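You operate a simulated robot arm through the tools that you are given. There is no shell and no other tool. Be economical: measure what you need, move in short steps, check, and stop when the job is done.

You run a simulated robot arm. Do the job below in one go: nothing can be reset, and whatever is moved stays where it is left.

Task
Clamp the thin slat, sand the old paint off it and free the clamp.
Fine: sanding block back on its spot.
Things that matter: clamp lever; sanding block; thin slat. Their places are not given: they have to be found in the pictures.

Only the result counts: the job must be done as asked and must still hold three seconds after the hand-in. Knocking over, shifting, dropping, spilling or breaking anything else fails it.

Robot
A 6-joint arm with a two-finger parallel gripper, fixed in place. Base frame: the origin is at the foot of the arm, x ahead of it, y to its left, z up; the work surface is at about z = 750. Readings come in mm, rad, newtons and seconds.
With the tool pointing down near the work surface it reaches from about 260 to 680 mm from the base axis. Its first joint turns from -1.152 to 1.152 rad. Payload 2.9 kg.
Tool frame: the origin (TCP) lies between the finger pads and is the grasp point; the fingertips stand 30 mm ahead of it; z points along the fingers, y is the line along which they close. Largest opening 110 mm; finger width 20, thickness 10; the body of the gripper, 48 by 112 mm, starts 55 mm behind the TCP.
Orientation is that of the tool frame in the base frame, as [roll, pitch, yaw] about the fixed x, y, z axes, in that order (R = Rz(yaw) Ry(pitch) Rx(roll)). With the fingers straight down and closing along the base's y, the tool's x points along the base's -x, its y along +y and its z along -z.

Tools
- The arm moves only by the tool nudge_tool. Its argument "moves" is a list of rows, each a list of 3 entries, a list of its own where there are three numbers: the gripper command, from -1 (shut) to 1 (fully open), values between in proportion, then the shift along the tool's x, y, z in mm, then the turn, a rotation vector about the tool's x, y, z in rad. In form: [[fingers, [x, y, z], [ax, ay, az]], ...]. A call has 1 to 12 rows; each row shifts and turns the commanded pose from where the row before left it, along the tool's axes as they then stand. A row lasts 0.2 s, in which the tool goes at most 50 mm and 0.15 rad; a call with a longer step from one row to the next is refused whole, and so is a gripper value outside its range. Where a pose cannot be reached the arm comes as near as it can. A force on the tool above 70 N (or 10 N above the force at the start of the call, whichever is more), or a blocked arm, ends the call early, and 0.2 s more pass. Each finger travels about 108 mm/s and halts on what it meets, pressing with about 25 N; the grip force reading is that of the motor and also rises with nothing between the fingers. The clock runs only during rows and for 0.2 s after the last one: add rows that do not move to give the fingers time. It gives the time, the measured TCP pose, the force on the tool (base axes), the opening and the grip force at its end, in the units of the frame above (readings bear some noise).
- Cameras (640 x 400 px; columns grow to the right, rows downward): "scene" is fixed at [78.1, 429.6, 1396.7]; the picture's right is [-0.77, -0.64, 0.00], its down [-0.30, 0.36, -0.88] and it looks along [0.57, -0.68, -0.47] (base axes); focal length 319 px, centre (320, 200). "wrist" rides on the gripper at [72, 17, -103] in the tool frame; the picture's right is [-0.23, 0.97, 0.00], its down [-0.76, -0.18, -0.62] and it looks along [-0.61, -0.14, 0.78] (tool axes); focal length 222 px, centre (320, 200).
- get_image(camera): a new picture of that camera. No time passes.
- point_at(camera, pixels): there is no depth. For up to 12 entries [column, row, z] of the newest picture of that camera ("zoom" is the newest enlarged one), the place [x, y] in the base frame at which the ray of that pixel passes the height z, good to about 3 mm. No time passes.
- enlarge(camera, box): a new picture of the part [left, top, right, bottom] of that camera's present view, enlarged. No time passes.
- sign_off(): hands the job in; it is judged then, once.

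Work in short steps. Measure before you move; look again where a grasp or a placing could have gone wrong, and mend it. You have 80 turns and 54 pictures in all, those below and enlarged ones among them. Open the gripper and draw the arm clear of the work before you hand the job in, unless the task says otherwise; then end with one line.

The tools are called after "Emit:" by a JSON object that holds its "name" and its "arguments". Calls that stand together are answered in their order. nudge_tool: Moves the arm, as the interface text tells. Its arguments: {"type":"object","properties":{"moves":{"type":"array","items":{"type":"array"}}},"required":["moves"]} The other tools are called the same way: get_image (camera) takes a picture; point_at (camera, pixels) gives the place at which the rays of pixels pass given heights; enlarge (camera, box) takes an enlarged picture of a part of a camera's view; sign_off () hands the job in.

At the start:

```text
time: 0.0
tcp_pos: [413.6, -101.3, 1150.1]
tool_rot: [-3.14, 0.0, -3.141]
force: [0.6, 0.1, 0.9]
finger_gap: 110.1
finger_force: 0.1
```

scene: 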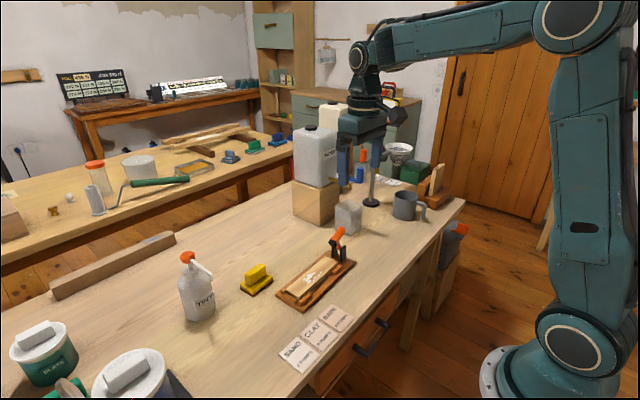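
wrist: 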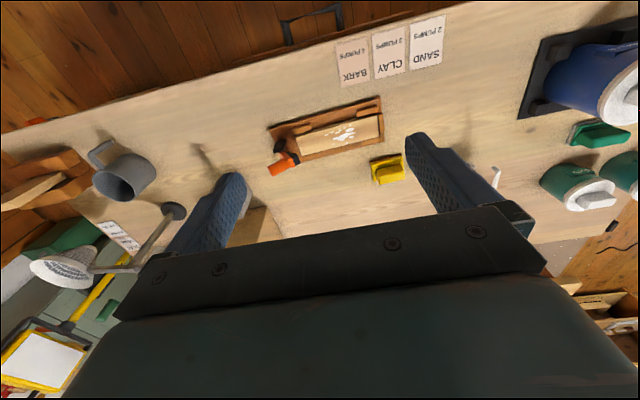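

The scene shows a fixture with slat and orange clamp lever near (320,275), and a yellow sanding block at (257,280). I enlarge both areas to measure.

Emit:
{"name": "enlarge", "arguments": {"camera": "scene", "box": [220, 210, 380, 320]}}

Emit:
{"name": "enlarge", "arguments": {"camera": "wrist", "box": [250, 80, 430, 200]}}

```text
3.64 times, centred on (300, 265) of scene
```

zoom: 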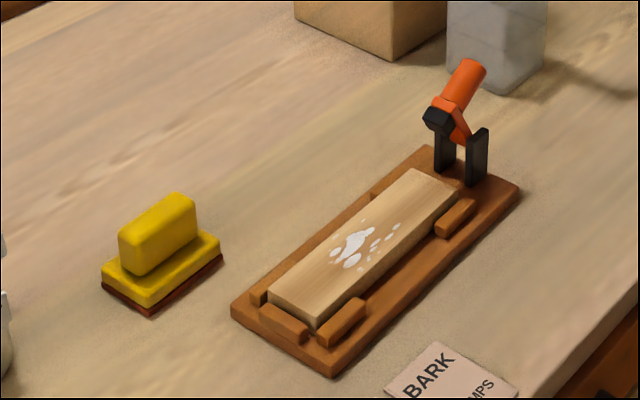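

```text
3.33 times, centred on (340, 140) of wrist
```

zoom: 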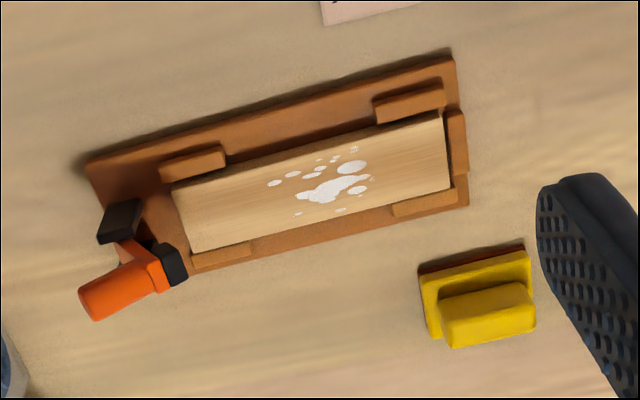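

The newest zoom is the wrist one. I take the base and slat corners, block and lever from it, and the same from the scene camera to triangulate heights.

Emit:
{"name": "point_at", "arguments": {"camera": "zoom", "pixels": [[450, 50, 762], [467, 205, 762], [200, 270, 762], [85, 160, 762], [440, 112, 775], [452, 190, 775], [193, 252, 775], [175, 190, 775], [420, 272, 755], [527, 248, 755], [90, 305, 860], [165, 265, 830]]}}

Emit:
{"name": "point_at", "arguments": {"camera": "scene", "pixels": [[283.5, 287.5, 762], [312, 314, 762], [362.5, 262, 762], [340, 250, 762], [287, 289.5, 775], [308, 300, 775], [347, 264.5, 775], [333, 257, 775], [248, 289, 750], [275.5, 274, 750], [349, 228, 860], [330, 240, 830]]}}

```text
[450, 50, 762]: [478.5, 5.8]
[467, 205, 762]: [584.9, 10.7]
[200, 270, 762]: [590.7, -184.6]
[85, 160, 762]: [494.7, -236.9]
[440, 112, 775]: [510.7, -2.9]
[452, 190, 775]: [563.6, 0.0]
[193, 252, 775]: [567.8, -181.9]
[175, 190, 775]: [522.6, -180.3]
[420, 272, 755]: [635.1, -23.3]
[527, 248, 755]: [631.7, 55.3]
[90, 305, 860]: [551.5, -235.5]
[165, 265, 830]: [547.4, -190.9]
```

```text
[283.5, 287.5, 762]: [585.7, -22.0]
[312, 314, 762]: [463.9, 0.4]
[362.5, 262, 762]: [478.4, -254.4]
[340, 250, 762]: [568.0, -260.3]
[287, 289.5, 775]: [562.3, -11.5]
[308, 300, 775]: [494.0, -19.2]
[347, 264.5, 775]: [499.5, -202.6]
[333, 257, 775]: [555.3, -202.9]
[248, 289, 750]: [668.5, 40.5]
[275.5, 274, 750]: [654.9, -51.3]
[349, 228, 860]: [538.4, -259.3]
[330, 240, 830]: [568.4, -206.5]
```

The scene pixels I used were mis-scaled; I recompute them with the right zoom factor (centre (300,265), 3.64).

Emit:
{"name": "point_at", "arguments": {"camera": "scene", "pixels": [[275.8, 294.7, 762], [303.6, 313.6, 762], [355, 261, 762], [330.2, 250, 762], [285.7, 292.5, 775], [298.9, 300, 775], [337.9, 262.9, 775], [325.3, 256.2, 775], [240.1, 288.4, 750], [253.3, 296.6, 750], [273.1, 282, 750], [341.8, 227.9, 860]]}}

Emit:
{"name": "point_at", "arguments": {"camera": "scene", "pixels": [[285.7, 292.5, 785], [298.9, 300, 785], [337.9, 262.9, 785], [325.3, 256.2, 785], [332.4, 243, 820], [332.4, 243, 840], [341.8, 227.9, 840], [341.8, 227.9, 880], [269, 264.5, 800], [253, 276, 800], [269, 264.5, 790], [253, 276, 790]]}}

Emit:
{"name": "point_at", "arguments": {"camera": "zoom", "pixels": [[440, 112, 785], [452, 190, 785], [193, 252, 785], [175, 190, 785], [175, 265, 820], [175, 265, 840], [88, 305, 840], [88, 305, 880], [445, 320, 800], [530, 308, 800], [445, 320, 790], [530, 308, 790]]}}

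```text
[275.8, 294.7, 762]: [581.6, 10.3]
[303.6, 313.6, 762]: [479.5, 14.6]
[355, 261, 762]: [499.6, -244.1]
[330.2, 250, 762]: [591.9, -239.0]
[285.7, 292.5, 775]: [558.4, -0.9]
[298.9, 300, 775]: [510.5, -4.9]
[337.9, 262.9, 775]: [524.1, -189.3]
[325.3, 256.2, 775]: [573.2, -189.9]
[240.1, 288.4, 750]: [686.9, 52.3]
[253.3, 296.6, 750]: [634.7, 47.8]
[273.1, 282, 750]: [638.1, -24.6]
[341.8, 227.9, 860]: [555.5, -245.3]
```

```text
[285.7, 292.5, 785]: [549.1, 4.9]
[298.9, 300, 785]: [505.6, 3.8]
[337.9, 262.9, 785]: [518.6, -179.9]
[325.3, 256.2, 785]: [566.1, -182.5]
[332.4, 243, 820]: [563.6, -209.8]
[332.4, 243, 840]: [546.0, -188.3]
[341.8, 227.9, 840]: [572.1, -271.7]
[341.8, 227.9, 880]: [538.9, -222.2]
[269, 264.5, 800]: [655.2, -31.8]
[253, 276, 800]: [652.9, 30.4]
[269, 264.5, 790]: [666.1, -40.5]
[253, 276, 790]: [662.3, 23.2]
```

```text
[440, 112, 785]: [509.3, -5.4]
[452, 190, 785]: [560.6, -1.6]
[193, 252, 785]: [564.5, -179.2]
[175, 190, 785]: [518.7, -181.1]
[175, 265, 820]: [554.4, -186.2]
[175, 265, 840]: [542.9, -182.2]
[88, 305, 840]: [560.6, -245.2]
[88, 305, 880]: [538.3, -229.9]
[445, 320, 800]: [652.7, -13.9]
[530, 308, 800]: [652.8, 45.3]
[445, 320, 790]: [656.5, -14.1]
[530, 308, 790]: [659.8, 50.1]
```

Geometry now: fixture spans x 480–590, y 10…−240; slat centre about (540,−93), top z≈778; block about (660,12); lever tip about (555,−240,860). I move to a nearer viewpoint to see how the lever works.

Emit:
{"name": "nudge_tool", "arguments": {"moves": [[1, [-9, -20, 40], [0, 0, 0]], [1, [-9, -20, 40], [0, 0, 0]], [1, [-8, -20, 40], [0, 0, 0]], [1, [-8, -20, 40], [0, 0, 0]], [1, [0, 0, 40], [0, 0, 0]], [1, [0, 0, 0], [0, 0, 0]]]}}

Emit:
{"name": "get_image", "arguments": {"camera": "wrist"}}

Emit:
{"name": "enlarge", "arguments": {"camera": "scene", "box": [300, 215, 370, 265]}}

```text
time: 1.4
tcp_pos: [444.2, -183.7, 949.8]
tool_rot: [3.141, -0.001, 3.141]
force: [0.4, 0.1, -0.1]
finger_gap: 110.2
finger_force: 0.0
```

```text
49 pictures are left
```

wrist: 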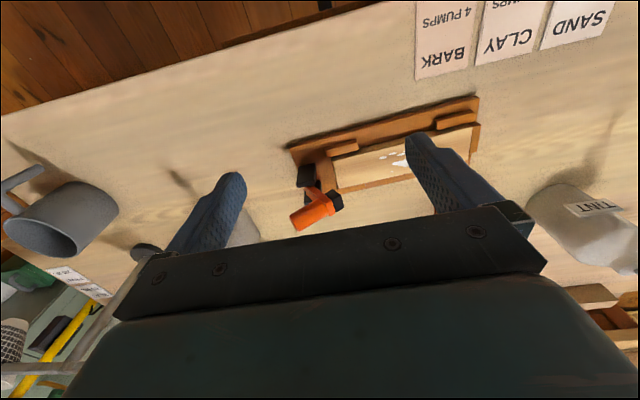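

```text
8.00 times, centred on (335, 240) of scene
```

zoom: 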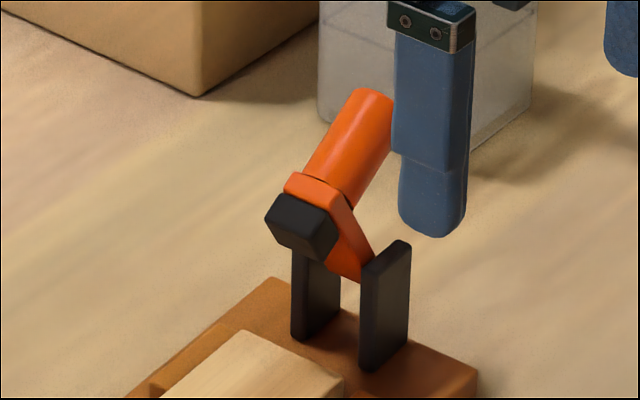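

The lever pivots between the two black posts: swinging the orange handle toward +y brings the black pad down on the slat end. I check positions of posts, lever and nearby obstacles (clear cube, bottle on wood block).

Emit:
{"name": "point_at", "arguments": {"camera": "zoom", "pixels": [[382, 368, 762], [312, 338, 762], [405, 242, 815], [405, 242, 805], [375, 92, 870], [300, 225, 840], [450, 180, 750], [395, 150, 750], [200, 95, 750], [325, 110, 750]]}}

Emit:
{"name": "point_at", "arguments": {"camera": "scene", "pixels": [[346, 235, 750], [335, 229, 750], [361, 226, 750], [349, 204, 790], [320, 224, 750], [294, 212, 750], [337, 205, 750], [317, 187, 830], [297, 180, 830], [337, 180, 830]]}}

Emit:
{"name": "point_at", "arguments": {"camera": "wrist", "pixels": [[296, 218, 870], [338, 200, 840], [305, 188, 800], [300, 165, 762], [254, 240, 750], [240, 215, 790]]}}

Emit:
{"name": "enlarge", "arguments": {"camera": "wrist", "box": [220, 130, 348, 240]}}

```text
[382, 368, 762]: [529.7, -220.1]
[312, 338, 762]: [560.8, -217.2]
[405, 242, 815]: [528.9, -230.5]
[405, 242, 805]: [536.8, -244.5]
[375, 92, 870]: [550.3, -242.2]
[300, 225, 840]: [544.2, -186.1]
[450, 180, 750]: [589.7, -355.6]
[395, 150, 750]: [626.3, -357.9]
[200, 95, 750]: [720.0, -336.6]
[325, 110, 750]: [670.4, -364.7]
```

```text
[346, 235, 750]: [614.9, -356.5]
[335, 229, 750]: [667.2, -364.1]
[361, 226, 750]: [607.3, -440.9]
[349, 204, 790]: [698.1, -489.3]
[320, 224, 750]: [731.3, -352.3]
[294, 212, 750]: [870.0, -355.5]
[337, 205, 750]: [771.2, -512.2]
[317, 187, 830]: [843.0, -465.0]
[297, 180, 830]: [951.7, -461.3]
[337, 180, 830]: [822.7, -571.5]
```

```text
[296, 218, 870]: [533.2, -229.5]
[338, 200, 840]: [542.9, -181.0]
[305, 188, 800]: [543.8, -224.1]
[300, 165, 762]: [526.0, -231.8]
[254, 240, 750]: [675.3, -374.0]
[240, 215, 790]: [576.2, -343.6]
```

```text
3.64 times, centred on (284, 185) of wrist
```

zoom: 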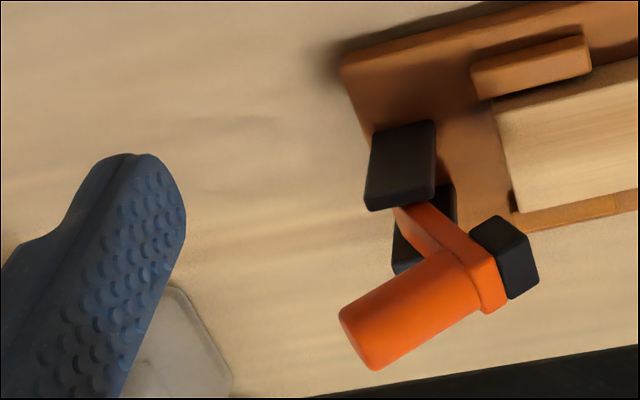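

Lever: pivot ≈(545,−226,803), handle tip ≈(546,−237,868); the cube starts beyond y −343. I close the fingers and go behind the lever (y −285), then down.

Emit:
{"name": "nudge_tool", "arguments": {"moves": [[-1, [0, -40, 0], [0, 0, 0]], [-1, [0, -40, 0], [0, 0, 0]], [-1, [-34, -21, 0], [0, 0, 0]], [-1, [-34, 0, 0], [0, 0, 0]], [-1, [-33, 0, 0], [0, 0, 0]], [-1, [0, 0, 36], [0, 0, 0]], [-1, [0, 0, 36], [0, 0, 0]], [-1, [0, 0, 0], [0, 0, 0]]]}}

Emit:
{"name": "enlarge", "arguments": {"camera": "scene", "box": [290, 190, 390, 260]}}

```text
time: 3.2
tcp_pos: [546.4, -282.5, 878.3]
tool_rot: [-3.141, 0.0, 3.142]
force: [-0.3, 0.5, 0.0]
finger_gap: 0.1
finger_force: 25.4
```

```text
5.71 times, centred on (340, 225) of scene
```

zoom: 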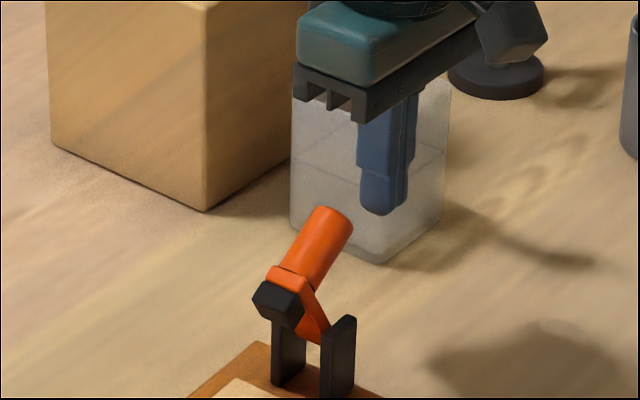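

The closed fingers are just behind the handle. I push toward +y in small steps.

Emit:
{"name": "nudge_tool", "arguments": {"moves": [[-1, [0, 12, 0], [0, 0, 0]], [-1, [0, 12, 0], [0, 0, 0]], [-1, [0, 12, 0], [0, 0, 0]], [-1, [0, 12, 0], [0, 0, 0]], [-1, [0, 12, 2], [0, 0, 0]], [-1, [0, 0, 0], [0, 0, 0]]]}}

Emit:
{"name": "enlarge", "arguments": {"camera": "scene", "box": [290, 205, 390, 275]}}

```text
time: 4.6
tcp_pos: [546.0, -223.3, 876.5]
tool_rot: [3.142, 0.0, -3.141]
force: [0.9, 0.0, -0.2]
finger_gap: 0.2
finger_force: 25.5
```

```text
5.71 times, centred on (340, 240) of scene
```

zoom: 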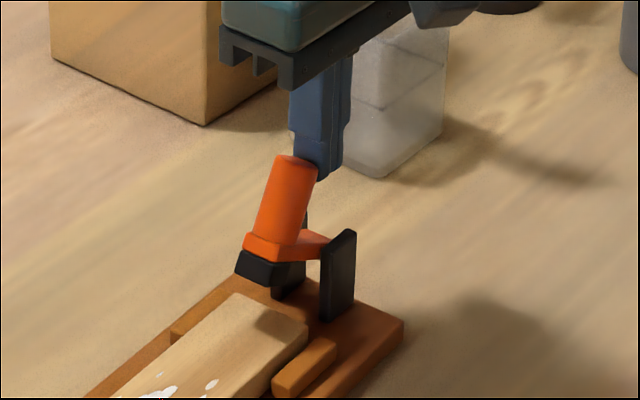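

The lever is turning with the finger; the pad is nearing the slat. I keep pushing, lowering a little.

Emit:
{"name": "nudge_tool", "arguments": {"moves": [[-1, [0, 8, 2], [0, 0, 0]], [-1, [0, 8, 3], [0, 0, 0]], [-1, [0, 8, 3], [0, 0, 0]], [-1, [0, 6, 2], [0, 0, 0]], [-1, [0, 0, 0], [0, 0, 0]]]}}

Emit:
{"name": "enlarge", "arguments": {"camera": "scene", "box": [290, 205, 390, 275]}}

```text
time: 5.8
tcp_pos: [548.6, -195.5, 865.8]
tool_rot: [-3.14, 0.002, 3.138]
force: [-1.3, -14.5, 8.3]
finger_gap: 0.0
finger_force: 25.4
```

```text
5.71 times, centred on (340, 240) of scene
```

zoom: 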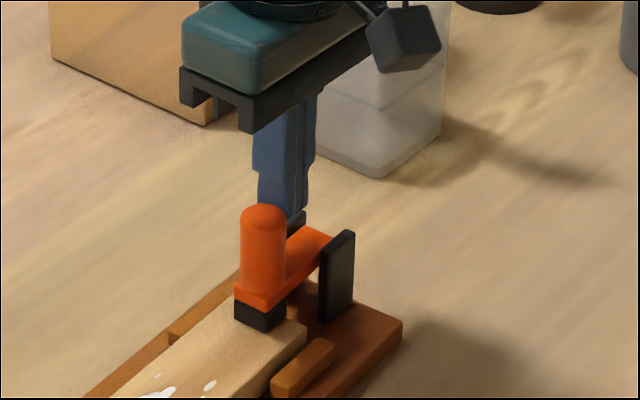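

The pad now sits on the slat and there is 14 N of resistance. I push slightly more to seat it, then back off and check.

Emit:
{"name": "nudge_tool", "arguments": {"moves": [[-1, [0, 4, 0], [0, 0, 0]], [-1, [0, 4, 0], [0, 0, 0]], [-1, [0, 0, 0], [0, 0, 0]]]}}

Emit:
{"name": "nudge_tool", "arguments": {"moves": [[-1, [0, -25, 0], [0, 0, 0]], [-1, [0, -25, 0], [0, 0, 0]], [-1, [0, 0, -45], [0, 0, 0]], [-1, [0, 0, -45], [0, 0, 0]], [-1, [0, 0, 0], [0, 0, 0]]]}}

Emit:
{"name": "enlarge", "arguments": {"camera": "scene", "box": [220, 215, 380, 315]}}

```text
time: 6.6
tcp_pos: [548.9, -183.6, 866.0]
tool_rot: [3.14, 0.0, -3.141]
force: [0.4, -6.9, -0.5]
finger_gap: 0.0
finger_force: 24.9
```

```text
time: 7.8
tcp_pos: [547.0, -231.5, 956.1]
tool_rot: [-3.141, -0.002, -3.141]
force: [0.3, 0.4, -0.9]
finger_gap: 0.1
finger_force: 24.9
```

```text
4.00 times, centred on (300, 265) of scene
```

zoom: 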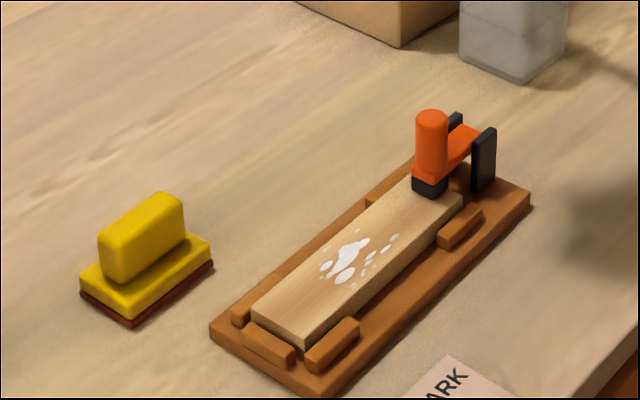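

The clamp holds on its own, slat still in place. Next I go to view the sanding block from above with the wrist camera.

Emit:
{"name": "nudge_tool", "arguments": {"moves": [[1, [6, 46, 0], [0, 0, 0]], [1, [6, 46, 0], [0, 0, 0]], [1, [6, 46, 0], [0, 0, 0]], [1, [6, 46, 0], [0, 0, 0]], [1, [6, 46, 0], [0, 0, 0]], [1, [4, 46, 0], [0, 0, 0]], [1, [0, 0, 0], [0, 0, 0]]]}}

Emit:
{"name": "enlarge", "arguments": {"camera": "wrist", "box": [220, 110, 412, 230]}}

```text
time: 9.4
tcp_pos: [513.9, 43.2, 953.5]
tool_rot: [-3.141, 0.0, 3.14]
force: [0.4, 0.4, -0.3]
finger_gap: 109.9
finger_force: 0.0
```

```text
3.33 times, centred on (316, 170) of wrist
```

zoom: 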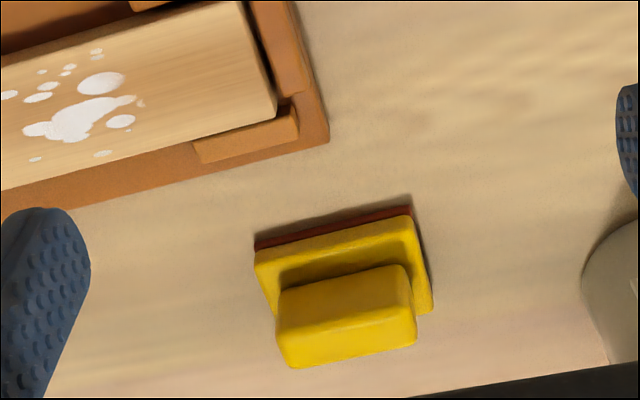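

I locate the block's base edge and handle corners at candidate heights.

Emit:
{"name": "point_at", "arguments": {"camera": "zoom", "pixels": [[255, 250, 751], [410, 212, 751], [257, 262, 768], [413, 220, 768], [432, 305, 768], [292, 366, 800], [416, 343, 800], [280, 315, 800], [407, 290, 800], [280, 295, 770], [402, 265, 770]]}}

Emit:
{"name": "point_at", "arguments": {"camera": "scene", "pixels": [[240, 288.8, 751], [253, 296.8, 751], [273, 281, 751], [265.5, 264, 800], [245, 276, 800], [251, 283, 770], [262, 263, 800], [258, 262.5, 800]]}}

Emit:
{"name": "enlarge", "arguments": {"camera": "scene", "box": [232, 255, 288, 300]}}

```text
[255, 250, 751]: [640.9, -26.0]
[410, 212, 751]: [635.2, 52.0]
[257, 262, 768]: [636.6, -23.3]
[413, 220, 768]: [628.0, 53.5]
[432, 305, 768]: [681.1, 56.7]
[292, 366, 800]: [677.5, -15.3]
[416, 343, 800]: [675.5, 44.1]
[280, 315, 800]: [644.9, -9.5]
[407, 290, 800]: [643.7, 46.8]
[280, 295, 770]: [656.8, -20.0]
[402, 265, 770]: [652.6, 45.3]
```

```text
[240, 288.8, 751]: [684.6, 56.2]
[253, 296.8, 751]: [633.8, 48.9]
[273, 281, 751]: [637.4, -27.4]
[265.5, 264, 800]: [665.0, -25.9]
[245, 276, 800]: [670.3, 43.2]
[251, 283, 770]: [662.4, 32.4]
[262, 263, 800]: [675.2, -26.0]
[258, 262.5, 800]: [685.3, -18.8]
```

```text
8.89 times, centred on (260, 278) of scene
```

zoom: 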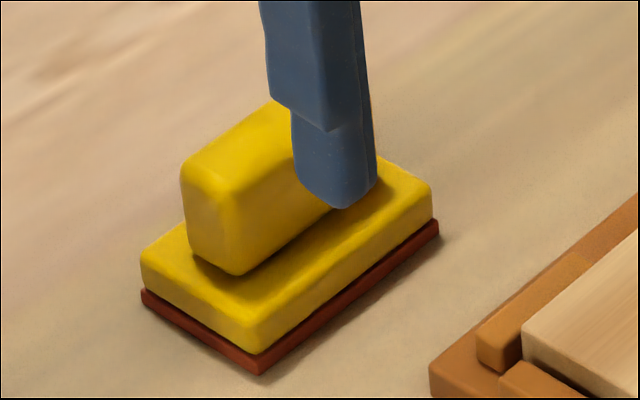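

Block base centre ≈(661,13), long axis along y with about 0.05 rad yaw, handle ≈62 × 24 mm, top ≈798. I align yaw and move above it, then descend partway.

Emit:
{"name": "nudge_tool", "arguments": {"moves": [[1, [0, 0, 0], [0, 0, -0.05]], [1, [-37, -9, 0], [0, 0, 0]], [1, [-36, -9, 0], [0, 0, 0]], [1, [-36, -9, 0], [0, 0, 0]], [1, [-36.4, -10.3, 0], [0, 0, 0]], [1, [0, 0, 40], [0, 0, 0]], [1, [0, 0, 40], [0, 0, 0]], [1, [0, 0, 20], [0, 0, 0]], [1, [0, 0, 0], [0, 0, 0]]]}}

Emit:
{"name": "enlarge", "arguments": {"camera": "scene", "box": [216, 240, 296, 300]}}

Emit:
{"name": "get_image", "arguments": {"camera": "wrist"}}

```text
time: 11.4
tcp_pos: [660.3, 10.5, 854.6]
tool_rot: [3.14, 0.0, -3.09]
force: [0.1, 0.6, 0.4]
finger_gap: 110.0
finger_force: 0.1
```

```text
6.67 times, centred on (256, 270) of scene
```

zoom: 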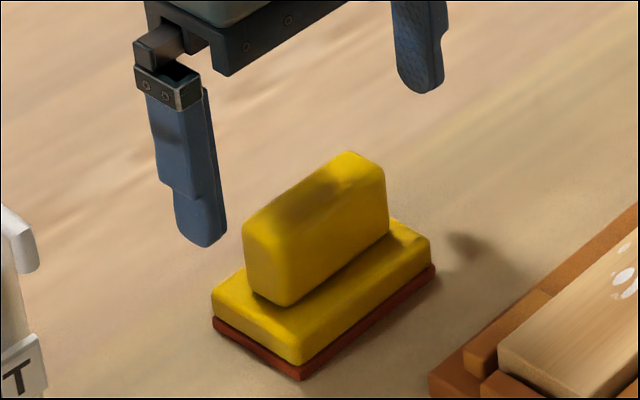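

```text
39 pictures are left
```

wrist: 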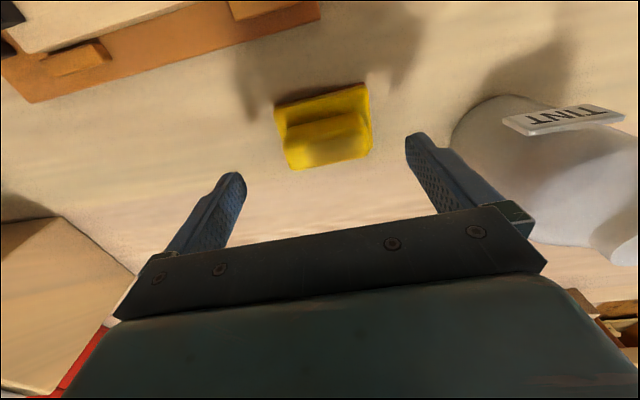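

I verify the handle's centre against the gripper and the clearance to the TINT bottle.

Emit:
{"name": "point_at", "arguments": {"camera": "scene", "pixels": [[182, 316, 750], [214, 312, 750], [198, 321, 750], [246.2, 284, 768], [252, 289.5, 768], [269.6, 262, 800], [249, 276, 800], [243.8, 273, 800]]}}

Emit:
{"name": "point_at", "arguments": {"camera": "wrist", "pixels": [[294, 167, 798], [371, 148, 798], [288, 140, 798], [362, 122, 798], [450, 140, 800], [276, 106, 751], [366, 84, 751]]}}

```text
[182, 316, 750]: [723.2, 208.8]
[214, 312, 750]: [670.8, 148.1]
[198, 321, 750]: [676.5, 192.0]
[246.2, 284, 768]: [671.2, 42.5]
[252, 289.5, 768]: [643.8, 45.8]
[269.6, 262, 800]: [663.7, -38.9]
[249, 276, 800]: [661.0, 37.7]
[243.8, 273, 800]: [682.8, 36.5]
```

```text
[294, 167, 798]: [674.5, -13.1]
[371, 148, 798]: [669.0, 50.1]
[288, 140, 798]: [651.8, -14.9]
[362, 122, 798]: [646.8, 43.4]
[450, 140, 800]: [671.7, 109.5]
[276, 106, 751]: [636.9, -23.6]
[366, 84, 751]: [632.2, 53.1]
```

The gripper is within 3 mm of the handle centre (661,14), bottle clear. I descend to TCP z≈803 and close.

Emit:
{"name": "nudge_tool", "arguments": {"moves": [[1, [0, 3, 25], [0, 0, 0]], [1, [0, 0, 20], [0, 0, 0]], [1, [0, 0, 6], [0, 0, 0]], [1, [0, 0, 0], [0, 0, 0]]]}}

Emit:
{"name": "nudge_tool", "arguments": {"moves": [[-1, [0, 0, 0], [0, 0, 0]], [-1, [0, 0, 0], [0, 0, 0]], [-1, [0, 0, 0], [0, 0, 0]]]}}

Emit:
{"name": "enlarge", "arguments": {"camera": "scene", "box": [216, 240, 296, 300]}}

```text
time: 12.4
tcp_pos: [660.1, 12.9, 802.7]
tool_rot: [3.141, 0.0, -3.091]
force: [0.4, 0.3, -0.4]
finger_gap: 110.2
finger_force: 0.0
```

```text
time: 13.2
tcp_pos: [660.3, 14.7, 804.7]
tool_rot: [-3.141, 0.001, -3.09]
force: [0.4, 0.7, -0.6]
finger_gap: 63.7
finger_force: 25.5
```

```text
6.67 times, centred on (256, 270) of scene
```

zoom: 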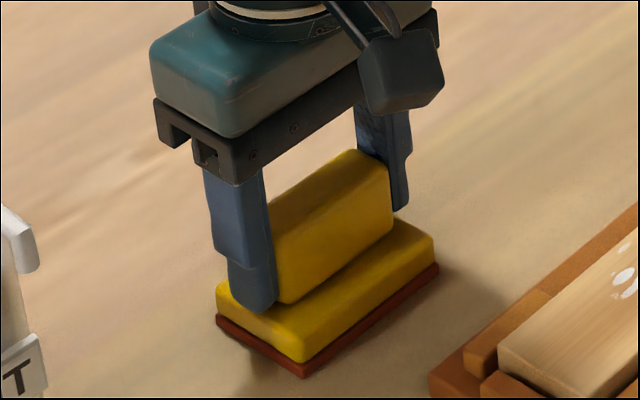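

Gripped (gap 63.7). I lift straight up 60 mm and measure the paint's extent and slat edges in the scene.

Emit:
{"name": "nudge_tool", "arguments": {"moves": [[-1, [0, 0, -15], [0, 0, 0]], [-1, [0, 0, -20], [0, 0, 0]], [-1, [0, 0, -25], [0, 0, 0]], [-1, [0, 0, 0], [0, 0, 0]]]}}

Emit:
{"name": "enlarge", "arguments": {"camera": "scene", "box": [260, 235, 356, 310]}}

Emit:
{"name": "enlarge", "arguments": {"camera": "scene", "box": [216, 230, 296, 300]}}

```text
time: 14.2
tcp_pos: [660.5, 13.2, 866.4]
tool_rot: [3.14, -0.001, -3.09]
force: [-0.4, -0.1, 0.0]
finger_gap: 0.0
finger_force: 24.9
```

```text
5.33 times, centred on (308, 272) of scene
```

zoom: 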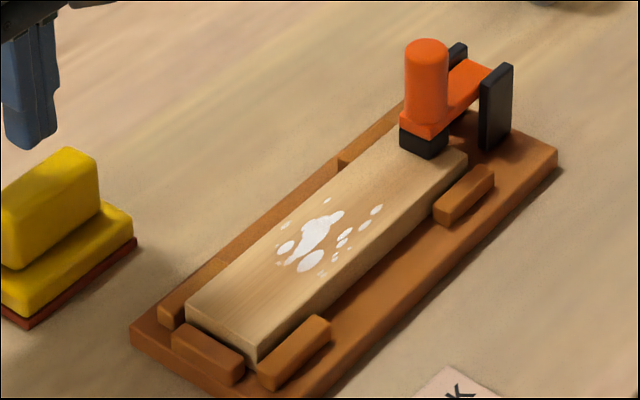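

```text
5.71 times, centred on (256, 265) of scene
```

zoom: 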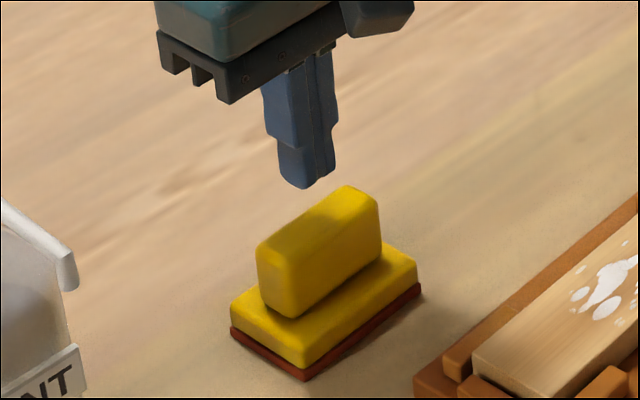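

The fingers slipped off the handle's rounded ends (gap 0, block still in its place). I turn the gripper 90° to grip the handle across its flat, narrow faces instead.

Emit:
{"name": "nudge_tool", "arguments": {"moves": [[0.2, [0, 0, -10], [0, 0, -0.143]], [0.2, [0, 0, 0], [0, 0, -0.143]], [0.2, [0, 0, 0], [0, 0, -0.143]], [0.2, [0, 0, 0], [0, 0, -0.143]], [0.2, [0, 0, 0], [0, 0, -0.143]], [0.2, [0, 0, 0], [0, 0, -0.143]], [0.2, [0, 0, 0], [0, 0, -0.143]], [0.2, [0, 0, 0], [0, 0, -0.143]], [0.2, [0, 0, 0], [0, 0, -0.143]], [0.2, [0, 0, 0], [0, 0, -0.143]], [0.2, [0, 0, 0], [0, 0, -0.14]], [0.2, [0, 0, 0], [0, 0, 0]]]}}

Emit:
{"name": "enlarge", "arguments": {"camera": "scene", "box": [216, 230, 296, 300]}}

Emit:
{"name": "get_image", "arguments": {"camera": "wrist"}}

```text
time: 16.8
tcp_pos: [659.7, 14.2, 874.1]
tool_rot: [3.141, -0.001, -1.521]
force: [0.5, -0.3, 0.8]
finger_gap: 66.1
finger_force: 0.1
```

```text
5.71 times, centred on (256, 265) of scene
```

zoom: 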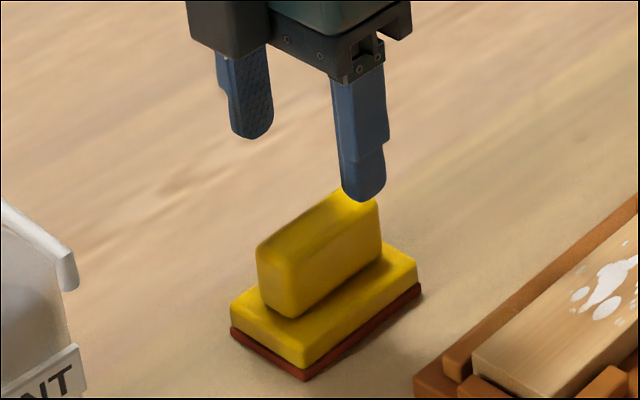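

```text
34 pictures are left
```

wrist: 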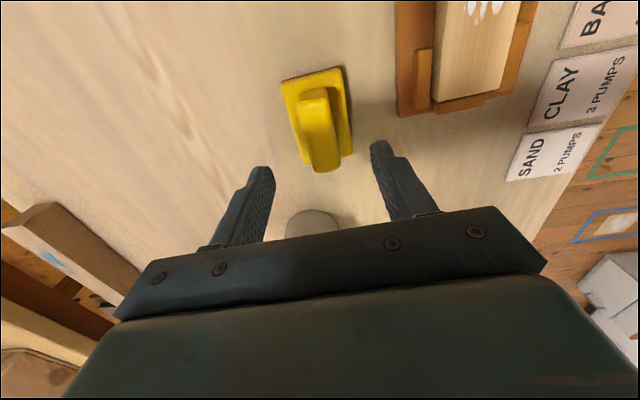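

The block is untouched; I re-measure it from this new view.

Emit:
{"name": "point_at", "arguments": {"camera": "wrist", "pixels": [[282, 82, 768], [340, 67, 768], [352, 151, 768], [299, 163, 768], [302, 90, 798], [327, 86, 798], [340, 168, 798], [315, 172, 798]]}}

Emit:
{"name": "point_at", "arguments": {"camera": "zoom", "pixels": [[231, 332, 751], [305, 380, 751], [420, 290, 751], [258, 245, 800], [290, 265, 800], [380, 205, 800]]}}

```text
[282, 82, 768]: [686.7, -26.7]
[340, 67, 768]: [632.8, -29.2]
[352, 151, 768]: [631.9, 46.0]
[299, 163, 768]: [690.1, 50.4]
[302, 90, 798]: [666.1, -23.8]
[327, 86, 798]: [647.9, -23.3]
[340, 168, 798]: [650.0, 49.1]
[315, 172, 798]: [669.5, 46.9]
```

```text
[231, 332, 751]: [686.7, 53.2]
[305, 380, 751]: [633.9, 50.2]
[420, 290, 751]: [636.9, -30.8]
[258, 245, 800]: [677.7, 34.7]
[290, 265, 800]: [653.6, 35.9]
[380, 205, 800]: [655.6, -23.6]
```

Block centre (661,11), handle x ≈660: well aligned. Descend to TCP z≈801 and close across the handle.

Emit:
{"name": "nudge_tool", "arguments": {"moves": [[0.2, [2, 0, 30], [0, 0, 0]], [0.2, [0, 0, 30], [0, 0, 0]], [0.2, [0, 0, 12], [0, 0, 0]], [0.2, [0, 0, 0], [0, 0, 0]], [-1, [0, 0, 0], [0, 0, 0]], [-1, [0, 0, 0], [0, 0, 0]], [-1, [0, 0, 0], [0, 0, 0]], [-1, [0, 0, 0], [0, 0, 0]]]}}

Emit:
{"name": "nudge_tool", "arguments": {"moves": [[-1, [0, 0, -8], [0, 0, 0]], [-1, [0, 0, -10], [0, 0, 0]], [-1, [0, 0, -12], [0, 0, 0]], [-1, [0, 0, -15], [0, 0, 0]], [-1, [0, 0, -15], [0, 0, 0]], [-1, [0, 0, 0], [0, 0, 0]]]}}

Emit:
{"name": "enlarge", "arguments": {"camera": "scene", "box": [216, 230, 296, 300]}}

```text
time: 18.6
tcp_pos: [660.5, 12.6, 801.5]
tool_rot: [3.141, -0.001, -1.521]
force: [0.6, 0.1, 0.4]
finger_gap: 25.6
finger_force: 25.2
```

```text
time: 20.0
tcp_pos: [660.4, 12.6, 862.1]
tool_rot: [3.14, 0.0, -1.522]
force: [0.8, 0.1, -1.0]
finger_gap: 25.5
finger_force: 25.2
```

```text
5.71 times, centred on (256, 265) of scene
```

zoom: 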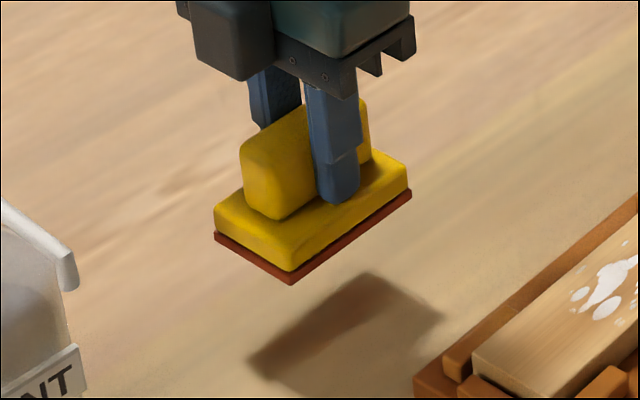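

The block is now firmly held. I compute the paint extents and slat outline at z 778.

Emit:
{"name": "point_at", "arguments": {"camera": "scene", "pixels": [[301, 280.8, 778], [309.1, 272, 778], [318.7, 273.9, 778], [306.1, 283.6, 778], [312.3, 279.5, 778], [308.4, 286, 778], [283, 292.4, 778], [296.2, 300, 778], [335.6, 263, 778], [329, 264, 778]]}}

```text
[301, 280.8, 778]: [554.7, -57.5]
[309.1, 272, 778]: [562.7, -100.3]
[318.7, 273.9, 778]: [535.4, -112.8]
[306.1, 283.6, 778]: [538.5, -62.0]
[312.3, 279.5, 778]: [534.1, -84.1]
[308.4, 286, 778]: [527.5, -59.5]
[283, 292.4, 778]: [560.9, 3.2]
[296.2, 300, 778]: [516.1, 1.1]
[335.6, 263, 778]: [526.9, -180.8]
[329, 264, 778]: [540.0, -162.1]
```

Paint spans y −57…−115, x 525…565; sanding with block centre y −50…−105 along the slat covers it and stays clear of the clamp pad (y −162). I move above the slat.

Emit:
{"name": "nudge_tool", "arguments": {"moves": [[-1, [13.6, 21, 0], [0, 0, 0]], [-1, [13.6, 21, 0], [0, 0, 0]], [-1, [13.6, 21, 0], [0, 0, 0]], [-1, [13.6, 21, 0], [0, 0, 0]], [-1, [13.6, 21, 0], [0, 0, 0]], [-1, [13.4, 20.7, 0], [0, 0, 0]], [-1, [0, 0, 14], [0, 0, 0]], [-1, [0, 0, 6], [0, 0, 0]], [-1, [0, 0, 0], [0, 0, 0]]]}}

Emit:
{"name": "enlarge", "arguments": {"camera": "scene", "box": [260, 235, 356, 310]}}

```text
time: 22.0
tcp_pos: [537.5, -73.8, 842.2]
tool_rot: [3.141, 0.001, -1.523]
force: [-0.6, -0.2, -0.6]
finger_gap: 25.5
finger_force: 24.8
```

```text
5.33 times, centred on (308, 272) of scene
```

zoom: 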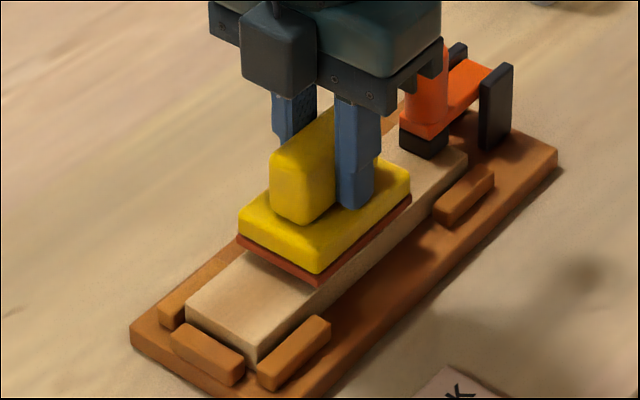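

Well aligned above the slat with about 10 mm to go. I lower in small steps until contact.

Emit:
{"name": "nudge_tool", "arguments": {"moves": [[-1, [0, 0, 4], [0, 0, 0]], [-1, [0, 0, 3], [0, 0, 0]], [-1, [0, 0, 2], [0, 0, 0]], [-1, [0, 0, 2], [0, 0, 0]], [-1, [0, 0, 0], [0, 0, 0]]]}}

```text
time: 23.2
tcp_pos: [538.4, -74.6, 835.0]
tool_rot: [-3.136, 0.0, -1.522]
force: [-6.7, 0.3, 31.5]
finger_gap: 25.6
finger_force: 25.4
```

Contact at TCP z≈835 with 31 N. I ease 1.5 mm and sand with strokes along the slat.

Emit:
{"name": "nudge_tool", "arguments": {"moves": [[-1, [10, 0, -1.5], [0, 0, 0]], [-1, [10, 0, 0], [0, 0, 0]], [-1, [10, 0, 0], [0, 0, 0]], [-1, [-14, 0, 0], [0, 0, 0]], [-1, [-14, 0, 0], [0, 0, 0]], [-1, [-14, 0, 0], [0, 0, 0]], [-1, [-14, 0, 0], [0, 0, 0]], [-1, [14, 0, 0], [0, 0, 0]], [-1, [14, 0, 0], [0, 0, 0]], [-1, [14, 0, 0], [0, 0, 0]], [-1, [14, 0, 0], [0, 0, 0]], [-1, [0, 0, 0], [0, 0, 0]]]}}

Emit:
{"name": "enlarge", "arguments": {"camera": "scene", "box": [260, 235, 356, 310]}}

```text
time: 25.8
tcp_pos: [541.3, -102.2, 834.9]
tool_rot: [-3.139, -0.001, -1.521]
force: [-0.9, 10.7, 30.4]
finger_gap: 25.3
finger_force: 25.0
```

```text
5.33 times, centred on (308, 272) of scene
```

zoom: 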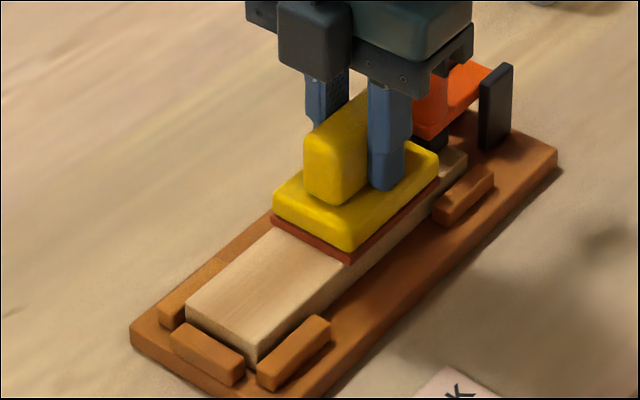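

Strokes work, slat stays put. A few more strokes, ending toward +y so the whole paint region can be seen.

Emit:
{"name": "nudge_tool", "arguments": {"moves": [[-1, [-14, 0, 0], [0, 0, 0]], [-1, [-14, 0, 0], [0, 0, 0]], [-1, [-14, 0, 0], [0, 0, 0]], [-1, [-14, 0, 0], [0, 0, 0]], [-1, [14, 0, 0], [0, 0, 0]], [-1, [14, 0, 0], [0, 0, 0]], [-1, [14, 0, 0], [0, 0, 0]], [-1, [14, 0, 0], [0, 0, 0]], [-1, [-14, 0, 0], [0, 0, 0]], [-1, [-14, 0, 0], [0, 0, 0]], [-1, [-14, 0, 0], [0, 0, 0]], [-1, [-14, 0, 0], [0, 0, 0]]]}}

Emit:
{"name": "nudge_tool", "arguments": {"moves": [[-1, [0, 0, -10], [0, 0, 0]], [-1, [0, 0, -20], [0, 0, 0]], [-1, [-20, -35, 0], [0, 0, 0]], [-1, [-20, -35, 0], [0, 0, 0]], [-1, [0, 0, 0], [0, 0, 0]]]}}

Emit:
{"name": "enlarge", "arguments": {"camera": "scene", "box": [240, 225, 356, 310]}}

```text
time: 28.4
tcp_pos: [537.5, -49.4, 834.7]
tool_rot: [-3.141, -0.002, -1.523]
force: [0.6, -9.9, 24.7]
finger_gap: 25.6
finger_force: 24.9
```

```text
time: 29.6
tcp_pos: [608.6, -5.7, 863.2]
tool_rot: [-3.141, -0.001, -1.523]
force: [-0.3, -0.3, -2.0]
finger_gap: 25.5
finger_force: 26.0
```

```text
4.71 times, centred on (298, 268) of scene
```

zoom: 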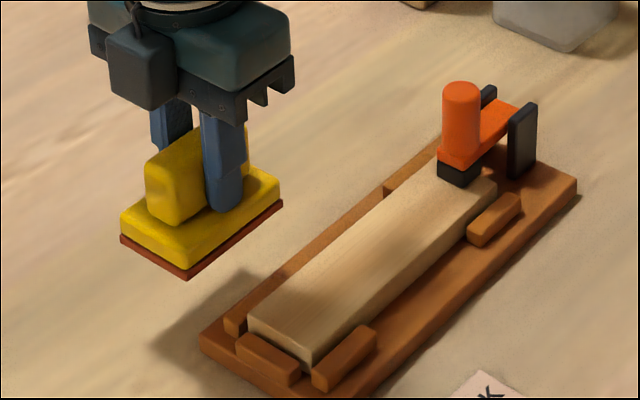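

All paint is gone. I return the block to above its original spot (660.5, 12.6) and lower gradually.

Emit:
{"name": "nudge_tool", "arguments": {"moves": [[-1, [-8, -26.5, 0], [0, 0, 0]], [-1, [-7.7, -26.4, 0], [0, 0, 0]], [-1, [0, 0, 25], [0, 0, 0]], [-1, [0, 0, 20], [0, 0, 0]], [-1, [0, 0, 10], [0, 0, 0]], [-1, [0, 0, 0], [0, 0, 0]]]}}

Emit:
{"name": "enlarge", "arguments": {"camera": "scene", "box": [216, 230, 296, 300]}}

```text
time: 31.0
tcp_pos: [658.4, 11.3, 809.4]
tool_rot: [-3.141, 0.0, -1.522]
force: [0.0, 0.3, -1.7]
finger_gap: 25.2
finger_force: 24.9
```

```text
5.71 times, centred on (256, 265) of scene
```

zoom: 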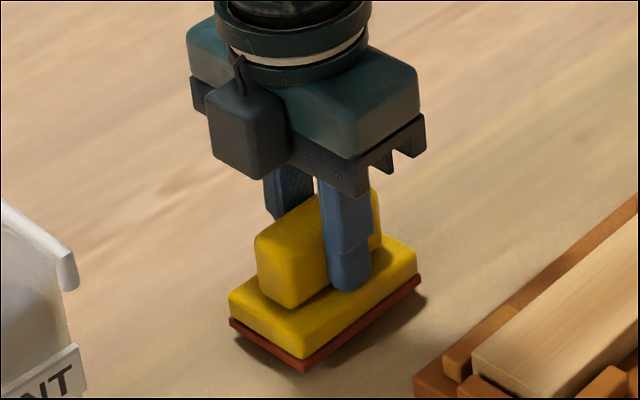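

About 7 mm above the table, 2 mm off in x. I correct and lower to touch.

Emit:
{"name": "nudge_tool", "arguments": {"moves": [[-1, [-1, -2, 3], [0, 0, 0]], [-1, [0, 0, 3], [0, 0, 0]], [-1, [0, 0, 1], [0, 0, 0]], [-1, [0, 0, 0], [0, 0, 0]]]}}

```text
time: 32.0
tcp_pos: [658.7, 15.1, 802.5]
tool_rot: [3.141, 0.0, -1.523]
force: [0.5, -0.6, -0.3]
finger_gap: 25.4
finger_force: 25.0
```

No contact force yet; lower 1 mm more, and then release.

Emit:
{"name": "nudge_tool", "arguments": {"moves": [[-1, [1, -0.5, 1], [0, 0, 0]], [-1, [0, 0, 0.7], [0, 0, 0]], [-1, [0, 0, 0], [0, 0, 0]]]}}

```text
time: 32.8
tcp_pos: [660.5, 13.9, 802.7]
tool_rot: [-3.137, 0.001, -1.521]
force: [-5.4, 6.2, 18.3]
finger_gap: 25.6
finger_force: 25.2
```

The block is touching down (18 N) at the original pose (660.5, 13.9). I open and rise.

Emit:
{"name": "nudge_tool", "arguments": {"moves": [[-0.2, [0, 0, -0.7], [0, 0, 0]], [-0.2, [0, 0, 0], [0, 0, 0]], [-0.2, [0, 0, 0], [0, 0, 0]], [-0.2, [0, 0, -25], [0, 0, 0]], [-0.2, [0, 0, -40], [0, 0, 0]], [-0.2, [0, 0, -50], [0, 0, 0]], [-0.2, [0, 0, 0], [0, 0, 0]]]}}

Emit:
{"name": "enlarge", "arguments": {"camera": "scene", "box": [216, 230, 296, 300]}}

```text
time: 34.4
tcp_pos: [657.8, 12.2, 916.7]
tool_rot: [3.14, -0.001, -1.521]
force: [-0.5, 0.5, -0.4]
finger_gap: 44.0
finger_force: 0.1
```

```text
5.71 times, centred on (256, 265) of scene
```

zoom: 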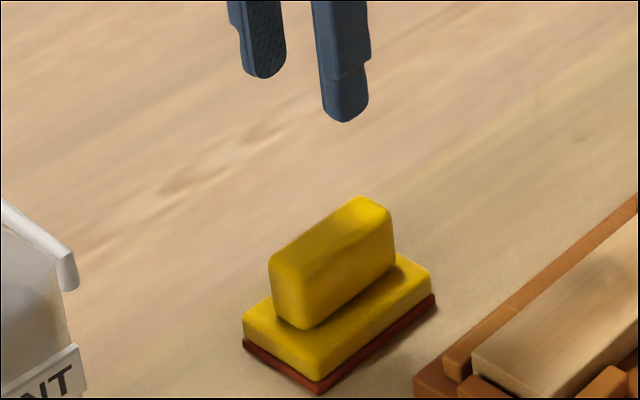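

The block seems shifted about 13 zoom pixels from before. I measure it.

Emit:
{"name": "point_at", "arguments": {"camera": "zoom", "pixels": [[243, 345, 751], [318, 395, 751], [437, 300, 751], [231, 332, 751], [305, 380, 751], [420, 290, 751]]}}

Emit:
{"name": "get_image", "arguments": {"camera": "wrist"}}

```text
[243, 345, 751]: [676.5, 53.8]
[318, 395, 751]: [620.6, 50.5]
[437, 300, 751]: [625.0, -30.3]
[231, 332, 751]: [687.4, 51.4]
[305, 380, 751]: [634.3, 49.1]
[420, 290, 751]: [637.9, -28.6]
```

```text
27 pictures are left
```

wrist: 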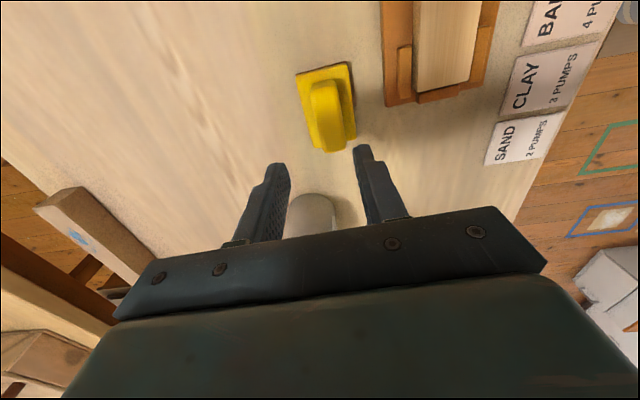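

The block went −12.5 mm in x, apparently dragged by a fingertip resting on its base as it opened. I regrasp it slightly higher (TCP z≈806) to carry it back.

Emit:
{"name": "nudge_tool", "arguments": {"moves": [[0.1, [0, 11, 0], [0, 0, 0]], [0.1, [0, 0, 40], [0, 0, 0]], [0.1, [0, 0, 40], [0, 0, 0]], [0.1, [0, 0, 21], [0, 0, 0]], [0.1, [0, 0, 9], [0, 0, 0]], [0.1, [0, 0, 0], [0, 0, 0]]]}}

Emit:
{"name": "nudge_tool", "arguments": {"moves": [[-1, [0, 0, 0], [0, 0, 0]], [-1, [0, 0, 0], [0, 0, 0]], [-1, [0, 0, 0], [0, 0, 0]], [-1, [0, 0, 0], [0, 0, 0]]]}}

Emit:
{"name": "enlarge", "arguments": {"camera": "scene", "box": [216, 230, 296, 300]}}

```text
time: 35.8
tcp_pos: [647.6, 11.0, 805.7]
tool_rot: [-3.14, 0.0, -1.523]
force: [-0.7, 0.0, 0.2]
finger_gap: 60.6
finger_force: 0.0
```

```text
time: 36.8
tcp_pos: [647.5, 10.8, 806.3]
tool_rot: [3.141, 0.002, -1.522]
force: [-0.2, 0.9, 0.2]
finger_gap: 25.6
finger_force: 24.7
```

```text
5.71 times, centred on (256, 265) of scene
```

zoom: 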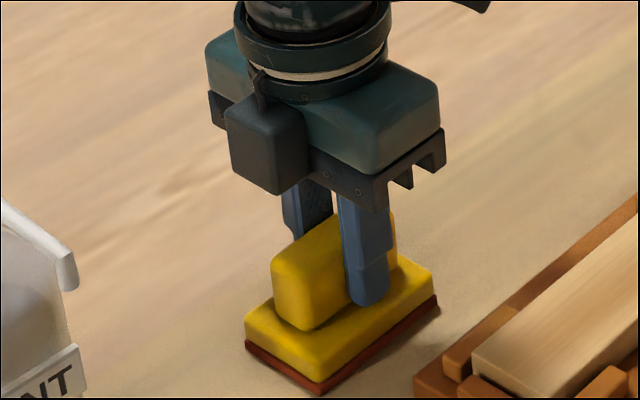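

Gripped. I lift 4 mm, carry +13 mm in x, and set it down without pressing.

Emit:
{"name": "nudge_tool", "arguments": {"moves": [[-1, [0, 0, -5], [0, 0, 0]], [-1, [0, -7, 0], [0, 0, 0]], [-1, [0, -6.5, 0], [0, 0, 0]], [-1, [0, 0, 0], [0, 0, 0]], [-1, [0, 0, 3], [0, 0, 0]], [-1, [0, 0, 1.5], [0, 0, 0]], [-1, [0, 0, 0], [0, 0, 0]]]}}

Emit:
{"name": "enlarge", "arguments": {"camera": "scene", "box": [216, 230, 296, 300]}}

```text
time: 38.4
tcp_pos: [663.0, 13.3, 805.6]
tool_rot: [3.14, 0.0, -1.521]
force: [-1.0, -0.8, -1.1]
finger_gap: 25.7
finger_force: 24.8
```

```text
5.71 times, centred on (256, 265) of scene
```

zoom: 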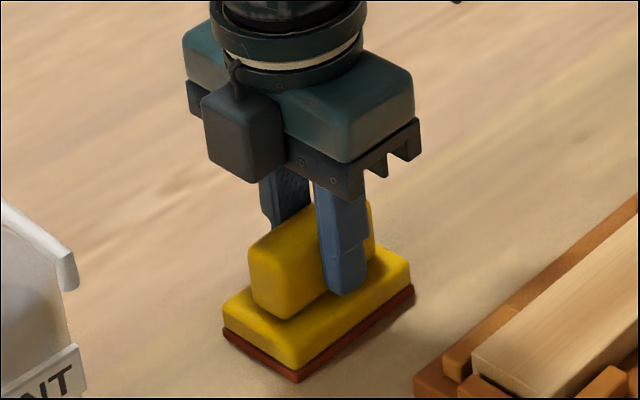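

Corner at (298,382) vs original (305,380): about 4 mm too far in x. I correct back 4 mm and release.

Emit:
{"name": "nudge_tool", "arguments": {"moves": [[-1, [0, 4, -1], [0, 0, 0]], [-1, [0, 0, 0], [0, 0, 0]], [-1, [0, 0, 1], [0, 0, 0]], [-1, [0, 0, 0], [0, 0, 0]]]}}

Emit:
{"name": "enlarge", "arguments": {"camera": "scene", "box": [216, 230, 296, 300]}}

```text
time: 39.4
tcp_pos: [658.3, 14.7, 805.8]
tool_rot: [3.14, -0.001, -1.523]
force: [-0.4, -0.5, -1.0]
finger_gap: 25.5
finger_force: 25.4
```

```text
5.71 times, centred on (256, 265) of scene
```

zoom: 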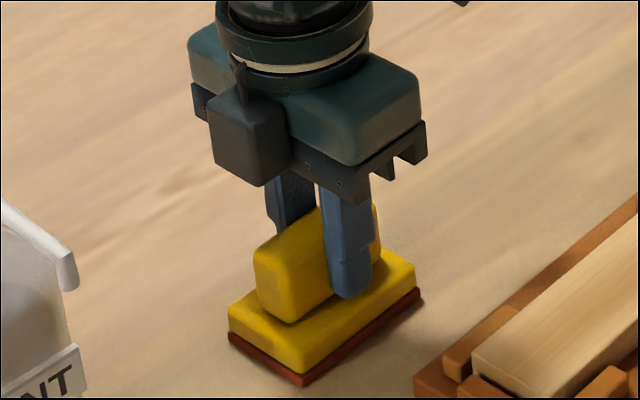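

Now matches the original corners within ~1–2 mm. I open slowly and check before rising.

Emit:
{"name": "nudge_tool", "arguments": {"moves": [[-0.45, [0, 0, 0], [0, 0, 0]], [-0.35, [0, 0, 0], [0, 0, 0]], [-0.2, [0, 0, 0], [0, 0, 0]], [0, [0, 0, 0], [0, 0, 0]], [0, [0, 0, -25], [0, 0, 0]], [0, [0, 0, -40], [0, 0, 0]], [0, [0, 0, -50], [0, 0, 0]], [0, [0, 0, 0], [0, 0, 0]]]}}

Emit:
{"name": "enlarge", "arguments": {"camera": "scene", "box": [216, 230, 296, 300]}}

```text
time: 41.2
tcp_pos: [658.8, 11.6, 922.9]
tool_rot: [3.141, 0.0, -1.522]
force: [0.0, 0.5, -0.1]
finger_gap: 55.0
finger_force: 0.0
```

```text
5.71 times, centred on (256, 265) of scene
```

zoom: 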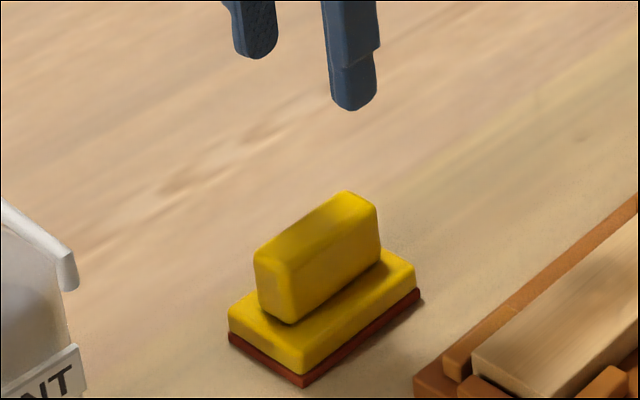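

The block sits within ~3 mm of its spot and the gripper is clear. Now I locate the clamped handle in the scene before pushing it back.

Emit:
{"name": "enlarge", "arguments": {"camera": "scene", "box": [300, 225, 364, 265]}}

Emit:
{"name": "point_at", "arguments": {"camera": "scene", "pixels": [[328.1, 245.5, 855], [328.1, 245.5, 845], [328.1, 245.5, 865], [327.5, 260, 800]]}}

```text
10.00 times, centred on (332, 245) of scene
```

zoom: 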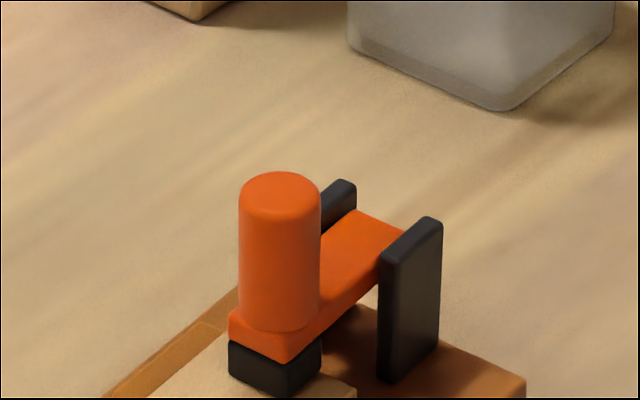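

```text
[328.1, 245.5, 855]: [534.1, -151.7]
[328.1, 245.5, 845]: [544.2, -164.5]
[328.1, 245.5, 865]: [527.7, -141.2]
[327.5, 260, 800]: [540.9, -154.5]
```

Handle: x≈543, y≈−166, top z≈850, radius 12. I bring the closed fingers to its +y side (y −120), then lower to tip height ~837.

Emit:
{"name": "nudge_tool", "arguments": {"moves": [[-1, [31.5, 30.4, 0], [0, 0, 0]], [-1, [31.5, 30.3, 0], [0, 0, 0]], [-1, [31.5, 30.3, 0], [0, 0, 0]], [-1, [31.2, 30.3, 0], [0, 0, 0]], [-1, [0, 0, 28], [0, 0, 0]], [-1, [0, 0, 28], [0, 0, 0]], [-1, [0, 0, 0], [0, 0, 0]]]}}

Emit:
{"name": "enlarge", "arguments": {"camera": "scene", "box": [284, 215, 364, 265]}}

```text
time: 42.8
tcp_pos: [544.9, -117.4, 863.7]
tool_rot: [3.141, 0.0, -1.522]
force: [-0.5, 0.2, -0.6]
finger_gap: 0.1
finger_force: 24.6
```

```text
8.00 times, centred on (324, 240) of scene
```

zoom: 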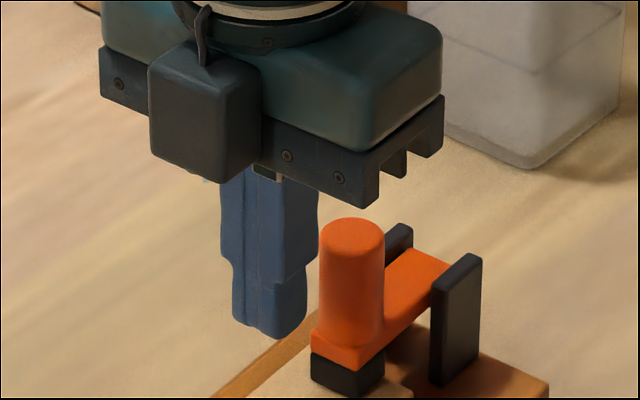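

The finger is in front of the handle. I push toward −y, rising slightly as the lever swings up.

Emit:
{"name": "nudge_tool", "arguments": {"moves": [[-1, [12, 0, 0], [0, 0, 0]], [-1, [12, 0, 0], [0, 0, 0]], [-1, [8, 0, 0], [0, 0, 0]], [-1, [8, 0, -1], [0, 0, 0]], [-1, [8, 0, -2], [0, 0, 0]], [-1, [8, 0, -3], [0, 0, 0]], [-1, [0, 0, 0], [0, 0, 0]]]}}

Emit:
{"name": "enlarge", "arguments": {"camera": "scene", "box": [284, 205, 380, 265]}}

```text
time: 44.4
tcp_pos: [547.8, -174.9, 871.6]
tool_rot: [-3.138, -0.001, -1.522]
force: [3.9, 9.6, 7.0]
finger_gap: 0.3
finger_force: 25.0
```

```text
6.67 times, centred on (332, 235) of scene
```

zoom: 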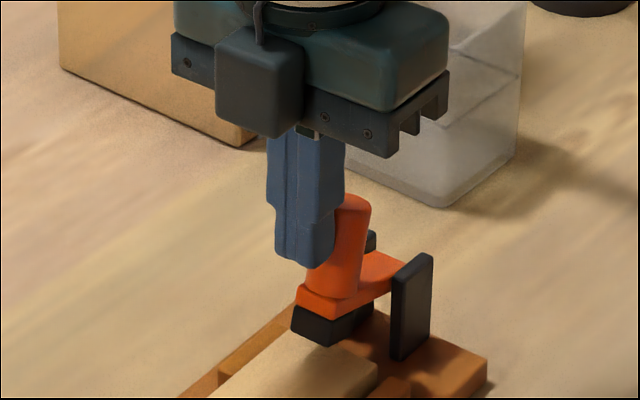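

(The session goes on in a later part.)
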